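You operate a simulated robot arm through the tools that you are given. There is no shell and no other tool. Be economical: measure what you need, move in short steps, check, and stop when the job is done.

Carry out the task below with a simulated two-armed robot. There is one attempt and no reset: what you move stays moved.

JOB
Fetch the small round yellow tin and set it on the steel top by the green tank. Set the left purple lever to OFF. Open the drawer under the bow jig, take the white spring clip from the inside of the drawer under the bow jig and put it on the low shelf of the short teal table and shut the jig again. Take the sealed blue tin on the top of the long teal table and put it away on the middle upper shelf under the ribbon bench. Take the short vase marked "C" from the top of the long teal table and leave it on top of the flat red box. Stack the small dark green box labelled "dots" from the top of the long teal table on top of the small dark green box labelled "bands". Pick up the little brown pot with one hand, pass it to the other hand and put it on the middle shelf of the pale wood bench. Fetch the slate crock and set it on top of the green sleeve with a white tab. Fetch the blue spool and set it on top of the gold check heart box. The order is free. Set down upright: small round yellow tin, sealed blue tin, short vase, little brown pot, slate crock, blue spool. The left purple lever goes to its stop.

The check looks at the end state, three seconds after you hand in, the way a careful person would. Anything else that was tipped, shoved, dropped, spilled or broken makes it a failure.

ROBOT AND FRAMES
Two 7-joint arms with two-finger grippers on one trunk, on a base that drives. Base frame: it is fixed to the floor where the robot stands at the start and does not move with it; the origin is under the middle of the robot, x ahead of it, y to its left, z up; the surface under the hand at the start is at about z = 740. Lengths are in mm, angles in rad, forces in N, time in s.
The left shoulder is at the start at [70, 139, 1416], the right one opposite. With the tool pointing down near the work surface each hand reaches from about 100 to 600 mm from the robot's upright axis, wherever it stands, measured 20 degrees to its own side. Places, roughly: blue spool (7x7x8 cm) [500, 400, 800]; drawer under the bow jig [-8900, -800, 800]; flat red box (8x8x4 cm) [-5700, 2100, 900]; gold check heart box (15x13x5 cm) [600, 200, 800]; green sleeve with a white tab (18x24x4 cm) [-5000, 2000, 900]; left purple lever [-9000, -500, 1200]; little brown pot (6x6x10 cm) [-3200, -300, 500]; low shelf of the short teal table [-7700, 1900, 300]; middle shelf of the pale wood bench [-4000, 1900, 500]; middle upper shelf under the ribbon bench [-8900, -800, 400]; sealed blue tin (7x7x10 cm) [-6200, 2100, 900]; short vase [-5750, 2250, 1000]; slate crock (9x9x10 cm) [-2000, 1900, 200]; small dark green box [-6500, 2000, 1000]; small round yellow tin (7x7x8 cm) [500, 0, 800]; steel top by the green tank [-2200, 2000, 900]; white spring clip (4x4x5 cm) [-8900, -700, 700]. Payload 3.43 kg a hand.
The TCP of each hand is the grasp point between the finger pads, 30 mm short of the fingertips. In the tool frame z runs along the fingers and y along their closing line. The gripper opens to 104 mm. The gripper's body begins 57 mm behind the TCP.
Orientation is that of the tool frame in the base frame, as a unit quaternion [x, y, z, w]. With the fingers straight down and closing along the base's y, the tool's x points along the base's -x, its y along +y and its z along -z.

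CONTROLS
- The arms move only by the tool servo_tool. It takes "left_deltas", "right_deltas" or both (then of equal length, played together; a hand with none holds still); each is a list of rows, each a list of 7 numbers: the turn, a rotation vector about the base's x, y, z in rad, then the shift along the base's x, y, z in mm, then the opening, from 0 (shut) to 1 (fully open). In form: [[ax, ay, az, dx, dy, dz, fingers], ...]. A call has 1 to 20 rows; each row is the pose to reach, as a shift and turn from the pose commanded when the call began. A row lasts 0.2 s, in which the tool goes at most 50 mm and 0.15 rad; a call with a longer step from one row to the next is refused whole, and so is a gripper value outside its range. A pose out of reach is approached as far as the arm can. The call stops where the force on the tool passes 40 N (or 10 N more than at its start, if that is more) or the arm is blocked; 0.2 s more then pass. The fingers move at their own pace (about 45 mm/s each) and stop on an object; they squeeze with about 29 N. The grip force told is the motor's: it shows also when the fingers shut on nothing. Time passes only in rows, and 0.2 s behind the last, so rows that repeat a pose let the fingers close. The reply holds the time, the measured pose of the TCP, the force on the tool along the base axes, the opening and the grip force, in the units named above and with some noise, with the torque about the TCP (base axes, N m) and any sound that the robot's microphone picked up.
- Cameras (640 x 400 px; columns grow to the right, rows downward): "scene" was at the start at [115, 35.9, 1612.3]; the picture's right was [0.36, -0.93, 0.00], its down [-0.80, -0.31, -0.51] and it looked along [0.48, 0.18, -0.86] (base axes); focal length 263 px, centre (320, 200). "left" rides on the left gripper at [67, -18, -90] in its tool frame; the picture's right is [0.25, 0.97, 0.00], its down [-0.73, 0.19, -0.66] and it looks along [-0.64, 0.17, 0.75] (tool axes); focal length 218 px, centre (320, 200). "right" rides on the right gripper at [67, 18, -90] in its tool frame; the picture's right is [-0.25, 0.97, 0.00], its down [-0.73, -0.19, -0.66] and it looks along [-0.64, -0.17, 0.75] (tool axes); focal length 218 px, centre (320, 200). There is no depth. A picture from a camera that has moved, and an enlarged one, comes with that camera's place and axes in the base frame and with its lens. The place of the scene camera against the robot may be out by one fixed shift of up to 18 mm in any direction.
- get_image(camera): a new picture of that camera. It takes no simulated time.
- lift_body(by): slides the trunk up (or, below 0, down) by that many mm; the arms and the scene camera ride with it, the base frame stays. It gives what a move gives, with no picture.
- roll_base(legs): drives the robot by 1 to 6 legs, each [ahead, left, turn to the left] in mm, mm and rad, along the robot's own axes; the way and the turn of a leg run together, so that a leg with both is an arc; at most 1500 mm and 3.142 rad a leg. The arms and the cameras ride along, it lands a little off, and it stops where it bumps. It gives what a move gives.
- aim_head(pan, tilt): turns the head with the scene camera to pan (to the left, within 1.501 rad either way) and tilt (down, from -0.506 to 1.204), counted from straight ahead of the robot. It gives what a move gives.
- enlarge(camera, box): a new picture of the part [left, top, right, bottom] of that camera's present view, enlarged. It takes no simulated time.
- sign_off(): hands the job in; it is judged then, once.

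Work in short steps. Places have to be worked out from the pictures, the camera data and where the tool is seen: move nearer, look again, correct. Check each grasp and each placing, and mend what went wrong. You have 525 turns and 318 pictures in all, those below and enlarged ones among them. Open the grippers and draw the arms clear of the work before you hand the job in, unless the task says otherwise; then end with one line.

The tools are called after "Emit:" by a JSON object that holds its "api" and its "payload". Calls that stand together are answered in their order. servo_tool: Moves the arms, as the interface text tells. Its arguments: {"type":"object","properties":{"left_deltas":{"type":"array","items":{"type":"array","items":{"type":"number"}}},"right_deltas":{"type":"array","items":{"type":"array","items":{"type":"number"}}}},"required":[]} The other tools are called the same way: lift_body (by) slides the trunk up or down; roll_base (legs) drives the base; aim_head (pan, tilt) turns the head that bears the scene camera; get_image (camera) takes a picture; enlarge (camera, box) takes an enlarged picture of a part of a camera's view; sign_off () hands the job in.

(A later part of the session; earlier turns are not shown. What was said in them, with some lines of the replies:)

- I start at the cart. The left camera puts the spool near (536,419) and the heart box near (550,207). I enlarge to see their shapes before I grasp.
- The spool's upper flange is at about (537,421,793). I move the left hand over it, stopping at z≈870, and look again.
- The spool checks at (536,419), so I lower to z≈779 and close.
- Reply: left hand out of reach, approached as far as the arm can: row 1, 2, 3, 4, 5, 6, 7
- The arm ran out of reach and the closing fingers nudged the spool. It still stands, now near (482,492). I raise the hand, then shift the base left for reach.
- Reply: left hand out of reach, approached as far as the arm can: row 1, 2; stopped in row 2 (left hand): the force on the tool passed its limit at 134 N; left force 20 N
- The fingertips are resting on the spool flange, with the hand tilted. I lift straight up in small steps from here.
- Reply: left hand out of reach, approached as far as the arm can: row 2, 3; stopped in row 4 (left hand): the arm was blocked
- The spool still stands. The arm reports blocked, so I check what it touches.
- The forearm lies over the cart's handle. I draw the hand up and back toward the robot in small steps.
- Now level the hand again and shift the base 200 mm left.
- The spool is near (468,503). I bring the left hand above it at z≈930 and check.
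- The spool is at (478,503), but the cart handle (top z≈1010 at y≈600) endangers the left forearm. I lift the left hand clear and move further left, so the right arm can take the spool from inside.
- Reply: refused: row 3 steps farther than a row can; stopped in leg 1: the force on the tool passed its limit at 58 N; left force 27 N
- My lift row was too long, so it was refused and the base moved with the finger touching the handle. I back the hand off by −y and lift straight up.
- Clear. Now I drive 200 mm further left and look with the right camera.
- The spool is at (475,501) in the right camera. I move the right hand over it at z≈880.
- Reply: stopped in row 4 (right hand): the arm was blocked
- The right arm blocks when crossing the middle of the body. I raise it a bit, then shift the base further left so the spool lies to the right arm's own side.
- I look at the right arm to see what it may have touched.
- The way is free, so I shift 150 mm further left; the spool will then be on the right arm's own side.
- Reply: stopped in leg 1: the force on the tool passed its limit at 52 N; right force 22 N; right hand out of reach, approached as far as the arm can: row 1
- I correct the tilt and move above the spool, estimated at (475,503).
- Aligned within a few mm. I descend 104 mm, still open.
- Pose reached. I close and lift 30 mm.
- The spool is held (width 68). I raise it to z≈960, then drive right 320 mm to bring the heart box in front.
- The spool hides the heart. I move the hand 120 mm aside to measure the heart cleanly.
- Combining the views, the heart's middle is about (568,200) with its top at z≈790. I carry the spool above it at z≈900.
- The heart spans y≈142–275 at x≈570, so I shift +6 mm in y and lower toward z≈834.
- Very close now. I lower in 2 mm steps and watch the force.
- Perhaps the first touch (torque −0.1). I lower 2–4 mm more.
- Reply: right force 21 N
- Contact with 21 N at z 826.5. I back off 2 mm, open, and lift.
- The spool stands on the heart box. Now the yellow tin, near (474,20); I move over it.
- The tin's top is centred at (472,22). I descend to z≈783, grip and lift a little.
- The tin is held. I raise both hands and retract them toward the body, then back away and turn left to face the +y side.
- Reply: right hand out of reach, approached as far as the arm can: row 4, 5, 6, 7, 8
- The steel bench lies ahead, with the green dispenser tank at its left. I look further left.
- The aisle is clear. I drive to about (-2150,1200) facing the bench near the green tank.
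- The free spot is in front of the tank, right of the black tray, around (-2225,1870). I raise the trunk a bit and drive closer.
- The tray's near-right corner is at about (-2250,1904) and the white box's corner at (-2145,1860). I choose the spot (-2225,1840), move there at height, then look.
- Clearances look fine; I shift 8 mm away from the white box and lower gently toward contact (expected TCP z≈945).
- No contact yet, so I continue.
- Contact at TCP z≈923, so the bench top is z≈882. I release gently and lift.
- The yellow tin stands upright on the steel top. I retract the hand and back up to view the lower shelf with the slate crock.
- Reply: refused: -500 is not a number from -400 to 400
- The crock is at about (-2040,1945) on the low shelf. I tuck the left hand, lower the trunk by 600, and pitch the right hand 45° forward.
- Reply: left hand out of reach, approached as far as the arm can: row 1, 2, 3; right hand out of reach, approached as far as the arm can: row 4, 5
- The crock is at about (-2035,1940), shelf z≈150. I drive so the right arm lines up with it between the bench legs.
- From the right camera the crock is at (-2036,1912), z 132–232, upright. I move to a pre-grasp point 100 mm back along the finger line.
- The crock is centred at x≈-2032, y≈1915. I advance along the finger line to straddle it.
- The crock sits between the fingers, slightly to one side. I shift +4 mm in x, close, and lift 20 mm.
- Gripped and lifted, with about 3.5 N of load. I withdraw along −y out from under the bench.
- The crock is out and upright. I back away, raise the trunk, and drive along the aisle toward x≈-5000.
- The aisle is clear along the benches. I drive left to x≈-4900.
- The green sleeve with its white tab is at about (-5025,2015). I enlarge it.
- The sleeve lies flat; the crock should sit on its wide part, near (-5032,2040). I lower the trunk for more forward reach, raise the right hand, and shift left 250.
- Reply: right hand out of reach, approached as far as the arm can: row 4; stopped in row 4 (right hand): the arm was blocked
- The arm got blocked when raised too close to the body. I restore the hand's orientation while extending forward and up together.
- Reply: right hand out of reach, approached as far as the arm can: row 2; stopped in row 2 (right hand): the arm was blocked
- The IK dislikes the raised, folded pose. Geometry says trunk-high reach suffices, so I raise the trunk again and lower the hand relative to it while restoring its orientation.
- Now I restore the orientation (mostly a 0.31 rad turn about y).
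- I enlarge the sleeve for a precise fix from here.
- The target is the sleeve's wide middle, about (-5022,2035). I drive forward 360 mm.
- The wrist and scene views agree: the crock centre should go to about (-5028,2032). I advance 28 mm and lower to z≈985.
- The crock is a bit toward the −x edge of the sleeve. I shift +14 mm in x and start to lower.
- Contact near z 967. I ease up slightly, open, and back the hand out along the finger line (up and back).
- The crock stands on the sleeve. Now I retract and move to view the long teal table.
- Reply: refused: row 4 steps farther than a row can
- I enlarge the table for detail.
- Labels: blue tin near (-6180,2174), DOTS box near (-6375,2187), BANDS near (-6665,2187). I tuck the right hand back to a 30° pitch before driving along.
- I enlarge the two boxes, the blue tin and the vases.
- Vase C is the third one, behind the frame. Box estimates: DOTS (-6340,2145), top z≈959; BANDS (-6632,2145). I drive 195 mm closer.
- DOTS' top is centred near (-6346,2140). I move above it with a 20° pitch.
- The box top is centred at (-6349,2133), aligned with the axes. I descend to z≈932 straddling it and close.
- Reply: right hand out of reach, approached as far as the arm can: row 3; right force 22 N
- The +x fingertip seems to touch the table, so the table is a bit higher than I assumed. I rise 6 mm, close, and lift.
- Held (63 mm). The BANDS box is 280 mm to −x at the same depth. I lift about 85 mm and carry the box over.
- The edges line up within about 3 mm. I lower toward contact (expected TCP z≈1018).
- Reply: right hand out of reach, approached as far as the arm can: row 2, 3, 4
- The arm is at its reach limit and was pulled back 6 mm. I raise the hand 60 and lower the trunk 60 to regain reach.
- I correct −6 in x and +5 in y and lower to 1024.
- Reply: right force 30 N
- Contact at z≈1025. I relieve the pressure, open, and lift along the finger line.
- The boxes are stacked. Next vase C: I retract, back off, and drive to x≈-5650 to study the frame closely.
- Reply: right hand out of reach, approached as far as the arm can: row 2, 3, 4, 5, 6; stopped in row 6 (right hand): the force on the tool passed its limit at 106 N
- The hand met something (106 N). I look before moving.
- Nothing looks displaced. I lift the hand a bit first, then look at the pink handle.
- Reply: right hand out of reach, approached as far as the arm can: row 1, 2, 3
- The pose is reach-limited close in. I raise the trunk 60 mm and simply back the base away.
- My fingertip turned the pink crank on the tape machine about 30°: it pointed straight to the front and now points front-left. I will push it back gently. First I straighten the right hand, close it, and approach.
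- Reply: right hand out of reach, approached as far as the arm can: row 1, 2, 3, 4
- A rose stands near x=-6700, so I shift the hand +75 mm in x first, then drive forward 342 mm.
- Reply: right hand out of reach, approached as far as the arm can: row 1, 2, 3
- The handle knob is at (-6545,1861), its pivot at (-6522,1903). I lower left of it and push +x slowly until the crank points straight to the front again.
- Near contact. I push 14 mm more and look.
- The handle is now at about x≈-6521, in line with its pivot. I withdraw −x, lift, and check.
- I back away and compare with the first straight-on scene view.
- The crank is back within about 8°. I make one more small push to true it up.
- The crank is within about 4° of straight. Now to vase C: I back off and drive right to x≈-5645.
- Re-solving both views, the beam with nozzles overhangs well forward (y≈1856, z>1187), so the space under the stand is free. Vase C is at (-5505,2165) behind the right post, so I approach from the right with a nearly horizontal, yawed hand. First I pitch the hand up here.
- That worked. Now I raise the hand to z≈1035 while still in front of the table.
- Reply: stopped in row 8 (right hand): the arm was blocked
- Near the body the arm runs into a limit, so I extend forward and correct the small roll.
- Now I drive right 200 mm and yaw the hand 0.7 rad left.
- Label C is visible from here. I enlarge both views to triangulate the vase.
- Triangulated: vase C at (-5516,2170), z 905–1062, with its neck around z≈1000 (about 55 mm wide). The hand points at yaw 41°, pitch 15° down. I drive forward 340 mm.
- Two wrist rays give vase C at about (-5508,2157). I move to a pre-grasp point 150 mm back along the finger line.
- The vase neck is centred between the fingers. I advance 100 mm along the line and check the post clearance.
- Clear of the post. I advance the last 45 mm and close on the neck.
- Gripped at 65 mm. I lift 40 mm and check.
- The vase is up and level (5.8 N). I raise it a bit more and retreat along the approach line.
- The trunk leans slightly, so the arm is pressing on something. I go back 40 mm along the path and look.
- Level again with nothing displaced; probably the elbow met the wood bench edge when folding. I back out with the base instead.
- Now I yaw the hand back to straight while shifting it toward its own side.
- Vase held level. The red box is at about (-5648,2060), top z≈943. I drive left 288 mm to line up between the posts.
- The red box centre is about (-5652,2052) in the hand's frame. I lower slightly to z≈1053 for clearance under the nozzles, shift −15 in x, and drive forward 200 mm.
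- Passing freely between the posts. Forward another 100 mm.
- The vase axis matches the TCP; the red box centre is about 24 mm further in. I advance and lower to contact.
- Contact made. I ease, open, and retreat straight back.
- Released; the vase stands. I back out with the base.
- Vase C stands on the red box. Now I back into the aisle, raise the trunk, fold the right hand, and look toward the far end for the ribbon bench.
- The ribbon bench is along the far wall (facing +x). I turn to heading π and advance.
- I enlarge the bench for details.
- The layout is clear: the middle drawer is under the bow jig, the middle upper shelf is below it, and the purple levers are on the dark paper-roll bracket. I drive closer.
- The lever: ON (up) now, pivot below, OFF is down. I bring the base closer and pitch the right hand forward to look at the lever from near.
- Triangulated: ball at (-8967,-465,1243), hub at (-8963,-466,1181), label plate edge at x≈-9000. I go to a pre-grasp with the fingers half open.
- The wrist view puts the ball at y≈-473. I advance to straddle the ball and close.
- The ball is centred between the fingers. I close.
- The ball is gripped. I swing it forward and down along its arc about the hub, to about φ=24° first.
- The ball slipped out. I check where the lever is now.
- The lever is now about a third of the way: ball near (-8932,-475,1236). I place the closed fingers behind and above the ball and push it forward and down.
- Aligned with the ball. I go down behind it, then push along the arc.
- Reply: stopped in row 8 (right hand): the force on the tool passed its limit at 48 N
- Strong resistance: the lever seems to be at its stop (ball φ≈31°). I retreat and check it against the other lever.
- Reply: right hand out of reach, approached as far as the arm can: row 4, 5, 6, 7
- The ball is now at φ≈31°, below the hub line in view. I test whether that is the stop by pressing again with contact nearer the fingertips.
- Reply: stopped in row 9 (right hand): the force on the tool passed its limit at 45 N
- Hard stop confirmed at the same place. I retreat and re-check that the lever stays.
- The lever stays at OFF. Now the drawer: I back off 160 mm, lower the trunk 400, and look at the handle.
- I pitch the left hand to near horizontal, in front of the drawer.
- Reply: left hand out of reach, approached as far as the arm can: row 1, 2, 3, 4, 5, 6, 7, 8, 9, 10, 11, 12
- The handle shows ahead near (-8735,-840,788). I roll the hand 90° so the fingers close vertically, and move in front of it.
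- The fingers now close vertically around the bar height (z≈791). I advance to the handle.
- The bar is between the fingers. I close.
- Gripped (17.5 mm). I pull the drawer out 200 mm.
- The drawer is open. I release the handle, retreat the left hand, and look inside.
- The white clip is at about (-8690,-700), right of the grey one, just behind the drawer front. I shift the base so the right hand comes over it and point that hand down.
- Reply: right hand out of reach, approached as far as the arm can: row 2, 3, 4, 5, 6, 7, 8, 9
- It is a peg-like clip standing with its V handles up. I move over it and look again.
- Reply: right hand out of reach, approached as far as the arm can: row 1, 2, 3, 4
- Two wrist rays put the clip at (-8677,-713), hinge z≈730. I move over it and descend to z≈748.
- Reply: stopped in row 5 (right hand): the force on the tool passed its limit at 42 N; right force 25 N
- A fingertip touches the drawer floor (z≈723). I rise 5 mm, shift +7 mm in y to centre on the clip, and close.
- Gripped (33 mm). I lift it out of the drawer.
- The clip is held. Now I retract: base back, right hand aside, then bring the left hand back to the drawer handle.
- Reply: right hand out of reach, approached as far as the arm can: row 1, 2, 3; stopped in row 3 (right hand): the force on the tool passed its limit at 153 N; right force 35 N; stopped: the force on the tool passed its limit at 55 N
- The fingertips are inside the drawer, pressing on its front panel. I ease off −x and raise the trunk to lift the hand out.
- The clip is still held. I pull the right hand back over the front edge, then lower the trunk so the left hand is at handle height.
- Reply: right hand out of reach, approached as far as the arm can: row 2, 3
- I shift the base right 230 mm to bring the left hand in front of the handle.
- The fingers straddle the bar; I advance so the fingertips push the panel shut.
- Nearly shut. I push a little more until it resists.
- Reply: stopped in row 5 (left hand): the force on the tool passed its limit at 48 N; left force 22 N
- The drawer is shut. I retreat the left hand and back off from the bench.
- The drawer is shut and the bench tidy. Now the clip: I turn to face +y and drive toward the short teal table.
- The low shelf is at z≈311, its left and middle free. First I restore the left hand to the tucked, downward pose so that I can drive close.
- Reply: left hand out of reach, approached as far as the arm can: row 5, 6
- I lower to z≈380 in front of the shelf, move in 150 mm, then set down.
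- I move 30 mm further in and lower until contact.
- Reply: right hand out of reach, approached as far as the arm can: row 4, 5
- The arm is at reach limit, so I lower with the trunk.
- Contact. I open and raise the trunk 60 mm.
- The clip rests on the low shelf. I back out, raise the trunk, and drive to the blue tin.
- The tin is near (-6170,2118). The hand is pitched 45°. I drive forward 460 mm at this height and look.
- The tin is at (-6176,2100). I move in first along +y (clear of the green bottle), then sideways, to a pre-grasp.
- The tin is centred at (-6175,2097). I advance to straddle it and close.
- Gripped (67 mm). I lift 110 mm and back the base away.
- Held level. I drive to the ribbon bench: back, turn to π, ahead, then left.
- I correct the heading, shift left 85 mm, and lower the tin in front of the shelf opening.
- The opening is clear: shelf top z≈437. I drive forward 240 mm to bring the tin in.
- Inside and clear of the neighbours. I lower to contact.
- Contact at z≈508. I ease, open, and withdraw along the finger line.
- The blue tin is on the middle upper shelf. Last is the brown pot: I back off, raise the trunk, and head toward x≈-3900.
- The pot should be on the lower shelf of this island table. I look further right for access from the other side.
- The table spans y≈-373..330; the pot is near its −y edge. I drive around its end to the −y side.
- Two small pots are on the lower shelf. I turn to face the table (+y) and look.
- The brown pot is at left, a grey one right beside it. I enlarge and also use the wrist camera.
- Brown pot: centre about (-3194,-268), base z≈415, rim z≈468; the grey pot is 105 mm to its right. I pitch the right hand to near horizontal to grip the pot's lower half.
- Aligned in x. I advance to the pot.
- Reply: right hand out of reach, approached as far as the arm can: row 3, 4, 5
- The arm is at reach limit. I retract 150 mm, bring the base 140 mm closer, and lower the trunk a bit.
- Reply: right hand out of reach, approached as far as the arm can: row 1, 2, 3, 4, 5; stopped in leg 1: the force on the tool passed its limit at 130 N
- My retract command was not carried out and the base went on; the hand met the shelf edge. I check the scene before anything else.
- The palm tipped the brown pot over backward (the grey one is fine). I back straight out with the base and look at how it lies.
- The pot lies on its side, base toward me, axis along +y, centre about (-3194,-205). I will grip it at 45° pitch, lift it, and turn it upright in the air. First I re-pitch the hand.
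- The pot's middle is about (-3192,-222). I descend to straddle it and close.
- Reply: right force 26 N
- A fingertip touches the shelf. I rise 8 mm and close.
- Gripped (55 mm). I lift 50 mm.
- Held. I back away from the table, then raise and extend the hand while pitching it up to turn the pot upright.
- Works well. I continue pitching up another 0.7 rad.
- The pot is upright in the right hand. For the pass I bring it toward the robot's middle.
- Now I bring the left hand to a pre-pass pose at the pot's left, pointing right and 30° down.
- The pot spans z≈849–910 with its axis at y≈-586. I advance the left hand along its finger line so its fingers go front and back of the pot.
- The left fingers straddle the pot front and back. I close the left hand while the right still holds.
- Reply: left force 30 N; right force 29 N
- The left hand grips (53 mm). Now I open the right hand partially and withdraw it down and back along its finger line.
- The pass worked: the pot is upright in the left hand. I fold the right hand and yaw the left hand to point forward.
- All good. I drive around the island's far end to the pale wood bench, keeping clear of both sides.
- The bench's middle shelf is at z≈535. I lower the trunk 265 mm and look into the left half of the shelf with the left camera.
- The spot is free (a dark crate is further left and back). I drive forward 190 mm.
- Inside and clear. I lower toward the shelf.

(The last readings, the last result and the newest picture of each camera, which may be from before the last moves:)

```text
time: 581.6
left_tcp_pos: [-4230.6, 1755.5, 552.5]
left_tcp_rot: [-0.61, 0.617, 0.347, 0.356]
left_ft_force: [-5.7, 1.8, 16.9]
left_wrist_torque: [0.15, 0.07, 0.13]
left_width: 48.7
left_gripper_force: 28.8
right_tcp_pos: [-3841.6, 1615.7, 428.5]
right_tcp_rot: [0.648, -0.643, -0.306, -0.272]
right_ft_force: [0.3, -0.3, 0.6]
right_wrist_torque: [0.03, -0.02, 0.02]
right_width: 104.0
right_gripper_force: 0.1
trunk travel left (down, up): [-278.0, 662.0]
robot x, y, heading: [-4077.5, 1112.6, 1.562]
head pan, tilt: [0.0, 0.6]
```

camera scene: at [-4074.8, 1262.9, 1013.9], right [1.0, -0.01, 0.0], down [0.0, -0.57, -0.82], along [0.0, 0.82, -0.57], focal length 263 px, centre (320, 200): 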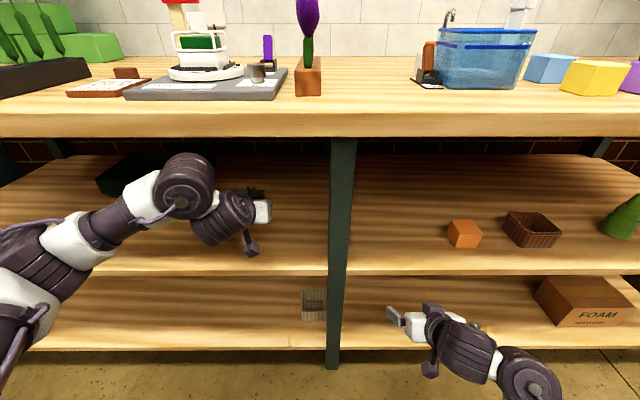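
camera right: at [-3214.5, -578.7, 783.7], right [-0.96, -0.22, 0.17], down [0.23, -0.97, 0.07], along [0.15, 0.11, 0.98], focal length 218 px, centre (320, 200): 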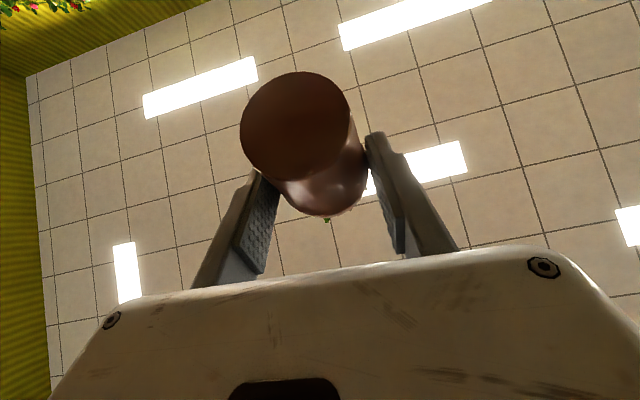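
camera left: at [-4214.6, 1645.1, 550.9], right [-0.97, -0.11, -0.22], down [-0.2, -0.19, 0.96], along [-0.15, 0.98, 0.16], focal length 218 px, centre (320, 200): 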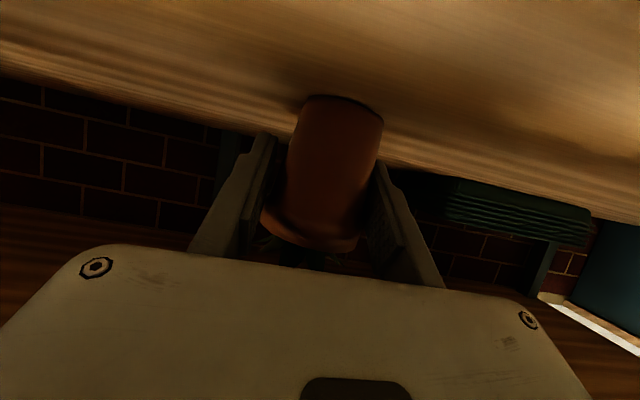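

The pot has touched down (grip slid slightly to a narrower part). I ease up, open gently, and check.

Emit:
{"api": "servo_tool", "payload": {"left_deltas": [[0, 0, 0, 0, 0, 3, 0], [0, 0, 0, 0, 0, 3, 0.55], [0, 0, 0, 0, 0, 3, 0.75], [0, 0, 0, 0, 0, 3, 0.8], [0, 0, 0, 0, 0, 3, 0.8]]}}

Emit:
{"api": "get_image", "payload": {"camera": "left"}}

```text
time: 582.8
left_tcp_pos: [-4229.7, 1757.3, 553.0]
left_tcp_rot: [-0.61, 0.618, 0.346, 0.355]
left_ft_force: [0.3, 0.3, 0.3]
left_wrist_torque: [0.04, 0.0, 0.0]
left_width: 83.5
left_gripper_force: 0.1
right_tcp_pos: [-3841.6, 1617.4, 428.9]
right_tcp_rot: [0.648, -0.643, -0.304, -0.271]
right_ft_force: [0.4, 1.0, 0.2]
right_wrist_torque: [-0.04, 0.02, -0.01]
right_width: 104.2
right_gripper_force: 0.1
trunk travel left (down, up): [-278.0, 662.0]
robot x, y, heading: [-4077.1, 1113.7, 1.565]
head pan, tilt: [0.0, 0.6]
```

```text
81 pictures are left
camera left: at [-4214.3, 1644.9, 542.0], right [-0.97, -0.11, -0.22], down [-0.2, -0.19, 0.96], along [-0.15, 0.98, 0.16], focal length 218 px, centre (320, 200)
```

left: 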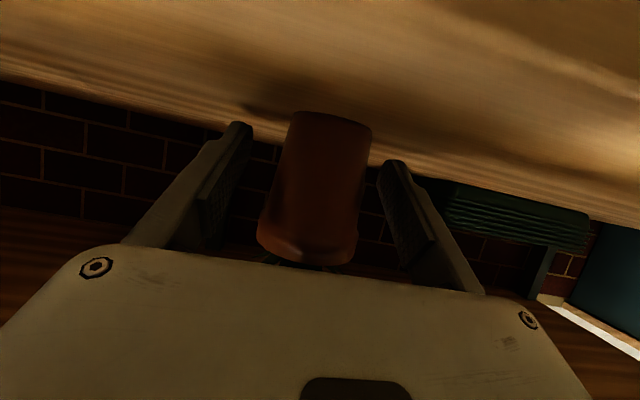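

The pot stands upright. I back straight out with the base.

Emit:
{"api": "roll_base", "payload": {"legs": [[-300, 0, 0]]}}

Emit:
{"api": "get_image", "payload": {"camera": "left"}}

Emit:
{"api": "get_image", "payload": {"camera": "scene"}}

```text
time: 584.8
left_tcp_pos: [-4233.2, 1457.8, 552.7]
left_tcp_rot: [-0.61, 0.617, 0.347, 0.355]
left_ft_force: [0.5, 0.5, 0.0]
left_wrist_torque: [0.01, 0.01, 0.0]
left_width: 83.4
left_gripper_force: 0.0
right_tcp_pos: [-3842.9, 1317.0, 428.8]
right_tcp_rot: [0.648, -0.642, -0.306, -0.271]
right_ft_force: [-0.5, 0.9, 0.0]
right_wrist_torque: [0.02, -0.01, -0.01]
right_width: 104.2
right_gripper_force: 0.1
trunk travel left (down, up): [-278.0, 662.0]
robot x, y, heading: [-4079.0, 813.8, 1.569]
head pan, tilt: [0.0, 0.6]
```

```text
80 pictures are left
camera left: at [-4216.4, 1345.5, 542.3], right [-0.97, -0.11, -0.22], down [-0.2, -0.19, 0.96], along [-0.15, 0.97, 0.16], focal length 218 px, centre (320, 200)
```

left: 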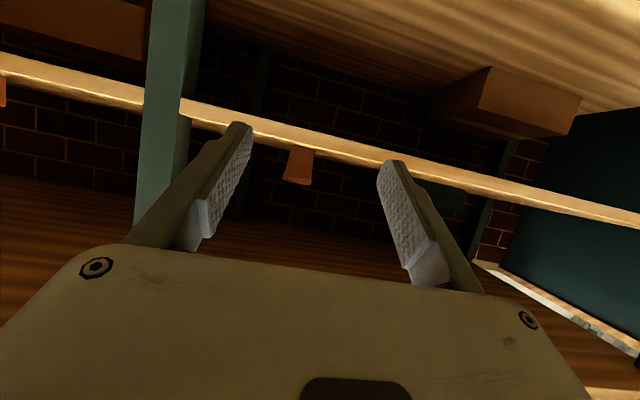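

```text
79 pictures are left
camera scene: at [-4076.2, 962.6, 1014.2], right [1.0, 0.0, 0.0], down [0.0, -0.56, -0.83], along [0.0, 0.83, -0.56], focal length 263 px, centre (320, 200)
```

scene: 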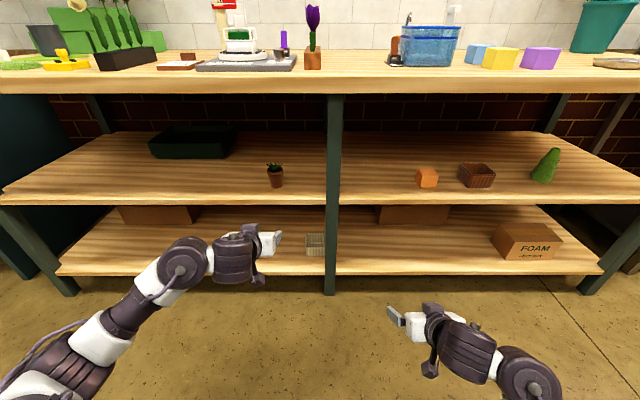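

The pot is on the middle shelf and every item is done. I open both grippers fully in free space, then hand in.

Emit:
{"api": "servo_tool", "payload": {"left_deltas": [[0, 0, 0, 0, -20, 0, 1], [0, 0, 0, 0, -20, 0, 1]], "right_deltas": [[0, 0, 0, 0, 0, 0, 1], [0, 0, 0, 0, 0, 0, 1]]}}

Emit:
{"api": "enlarge", "payload": {"camera": "scene", "box": [0, 0, 320, 200]}}

```text
time: 585.4
left_tcp_pos: [-4233.0, 1437.2, 552.5]
left_tcp_rot: [-0.611, 0.618, 0.346, 0.355]
left_ft_force: [0.7, 0.4, -0.4]
left_wrist_torque: [0.01, -0.02, 0.05]
left_width: 103.9
left_gripper_force: 0.2
right_tcp_pos: [-3844.0, 1317.2, 428.1]
right_tcp_rot: [0.648, -0.643, -0.305, -0.271]
right_ft_force: [-0.6, 0.0, 0.1]
right_wrist_torque: [0.03, -0.01, 0.01]
right_width: 104.1
right_gripper_force: 0.0
trunk travel left (down, up): [-278.0, 662.0]
robot x, y, heading: [-4077.6, 815.9, 1.56]
head pan, tilt: [0.0, 0.6]
```

```text
2.00 times, centred on (160, 100) of scene
camera zoom: at [-4076.2, 962.8, 1014.1], right [1.0, 0.0, 0.0], down [0.0, -0.57, -0.82], along [0.0, 0.82, -0.57], focal length 527 px, centre (640, 400)
```

zoom: 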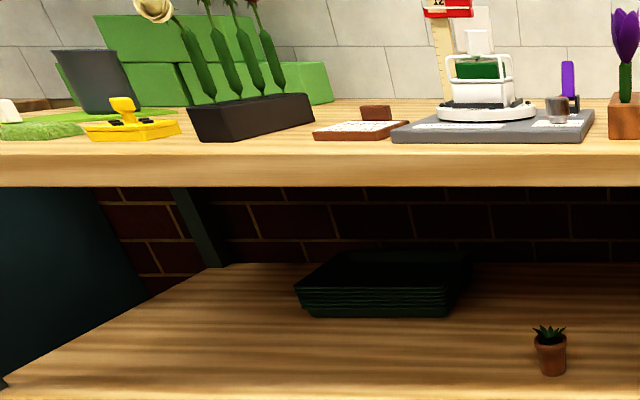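

Everything stands as intended; I hand the job in.

Emit:
{"api": "sign_off", "payload": {}}

```text
The job is handed in.
```

All nine jobs are done and handed in, but three things were bumped on the way: I knocked the brown pot onto its side while fetching it (it now stands upright on the middle shelf), I turned the pink crank on the tape machine and pushed it back to within about 4° of where it was, and I nudged the cart handle at the start.
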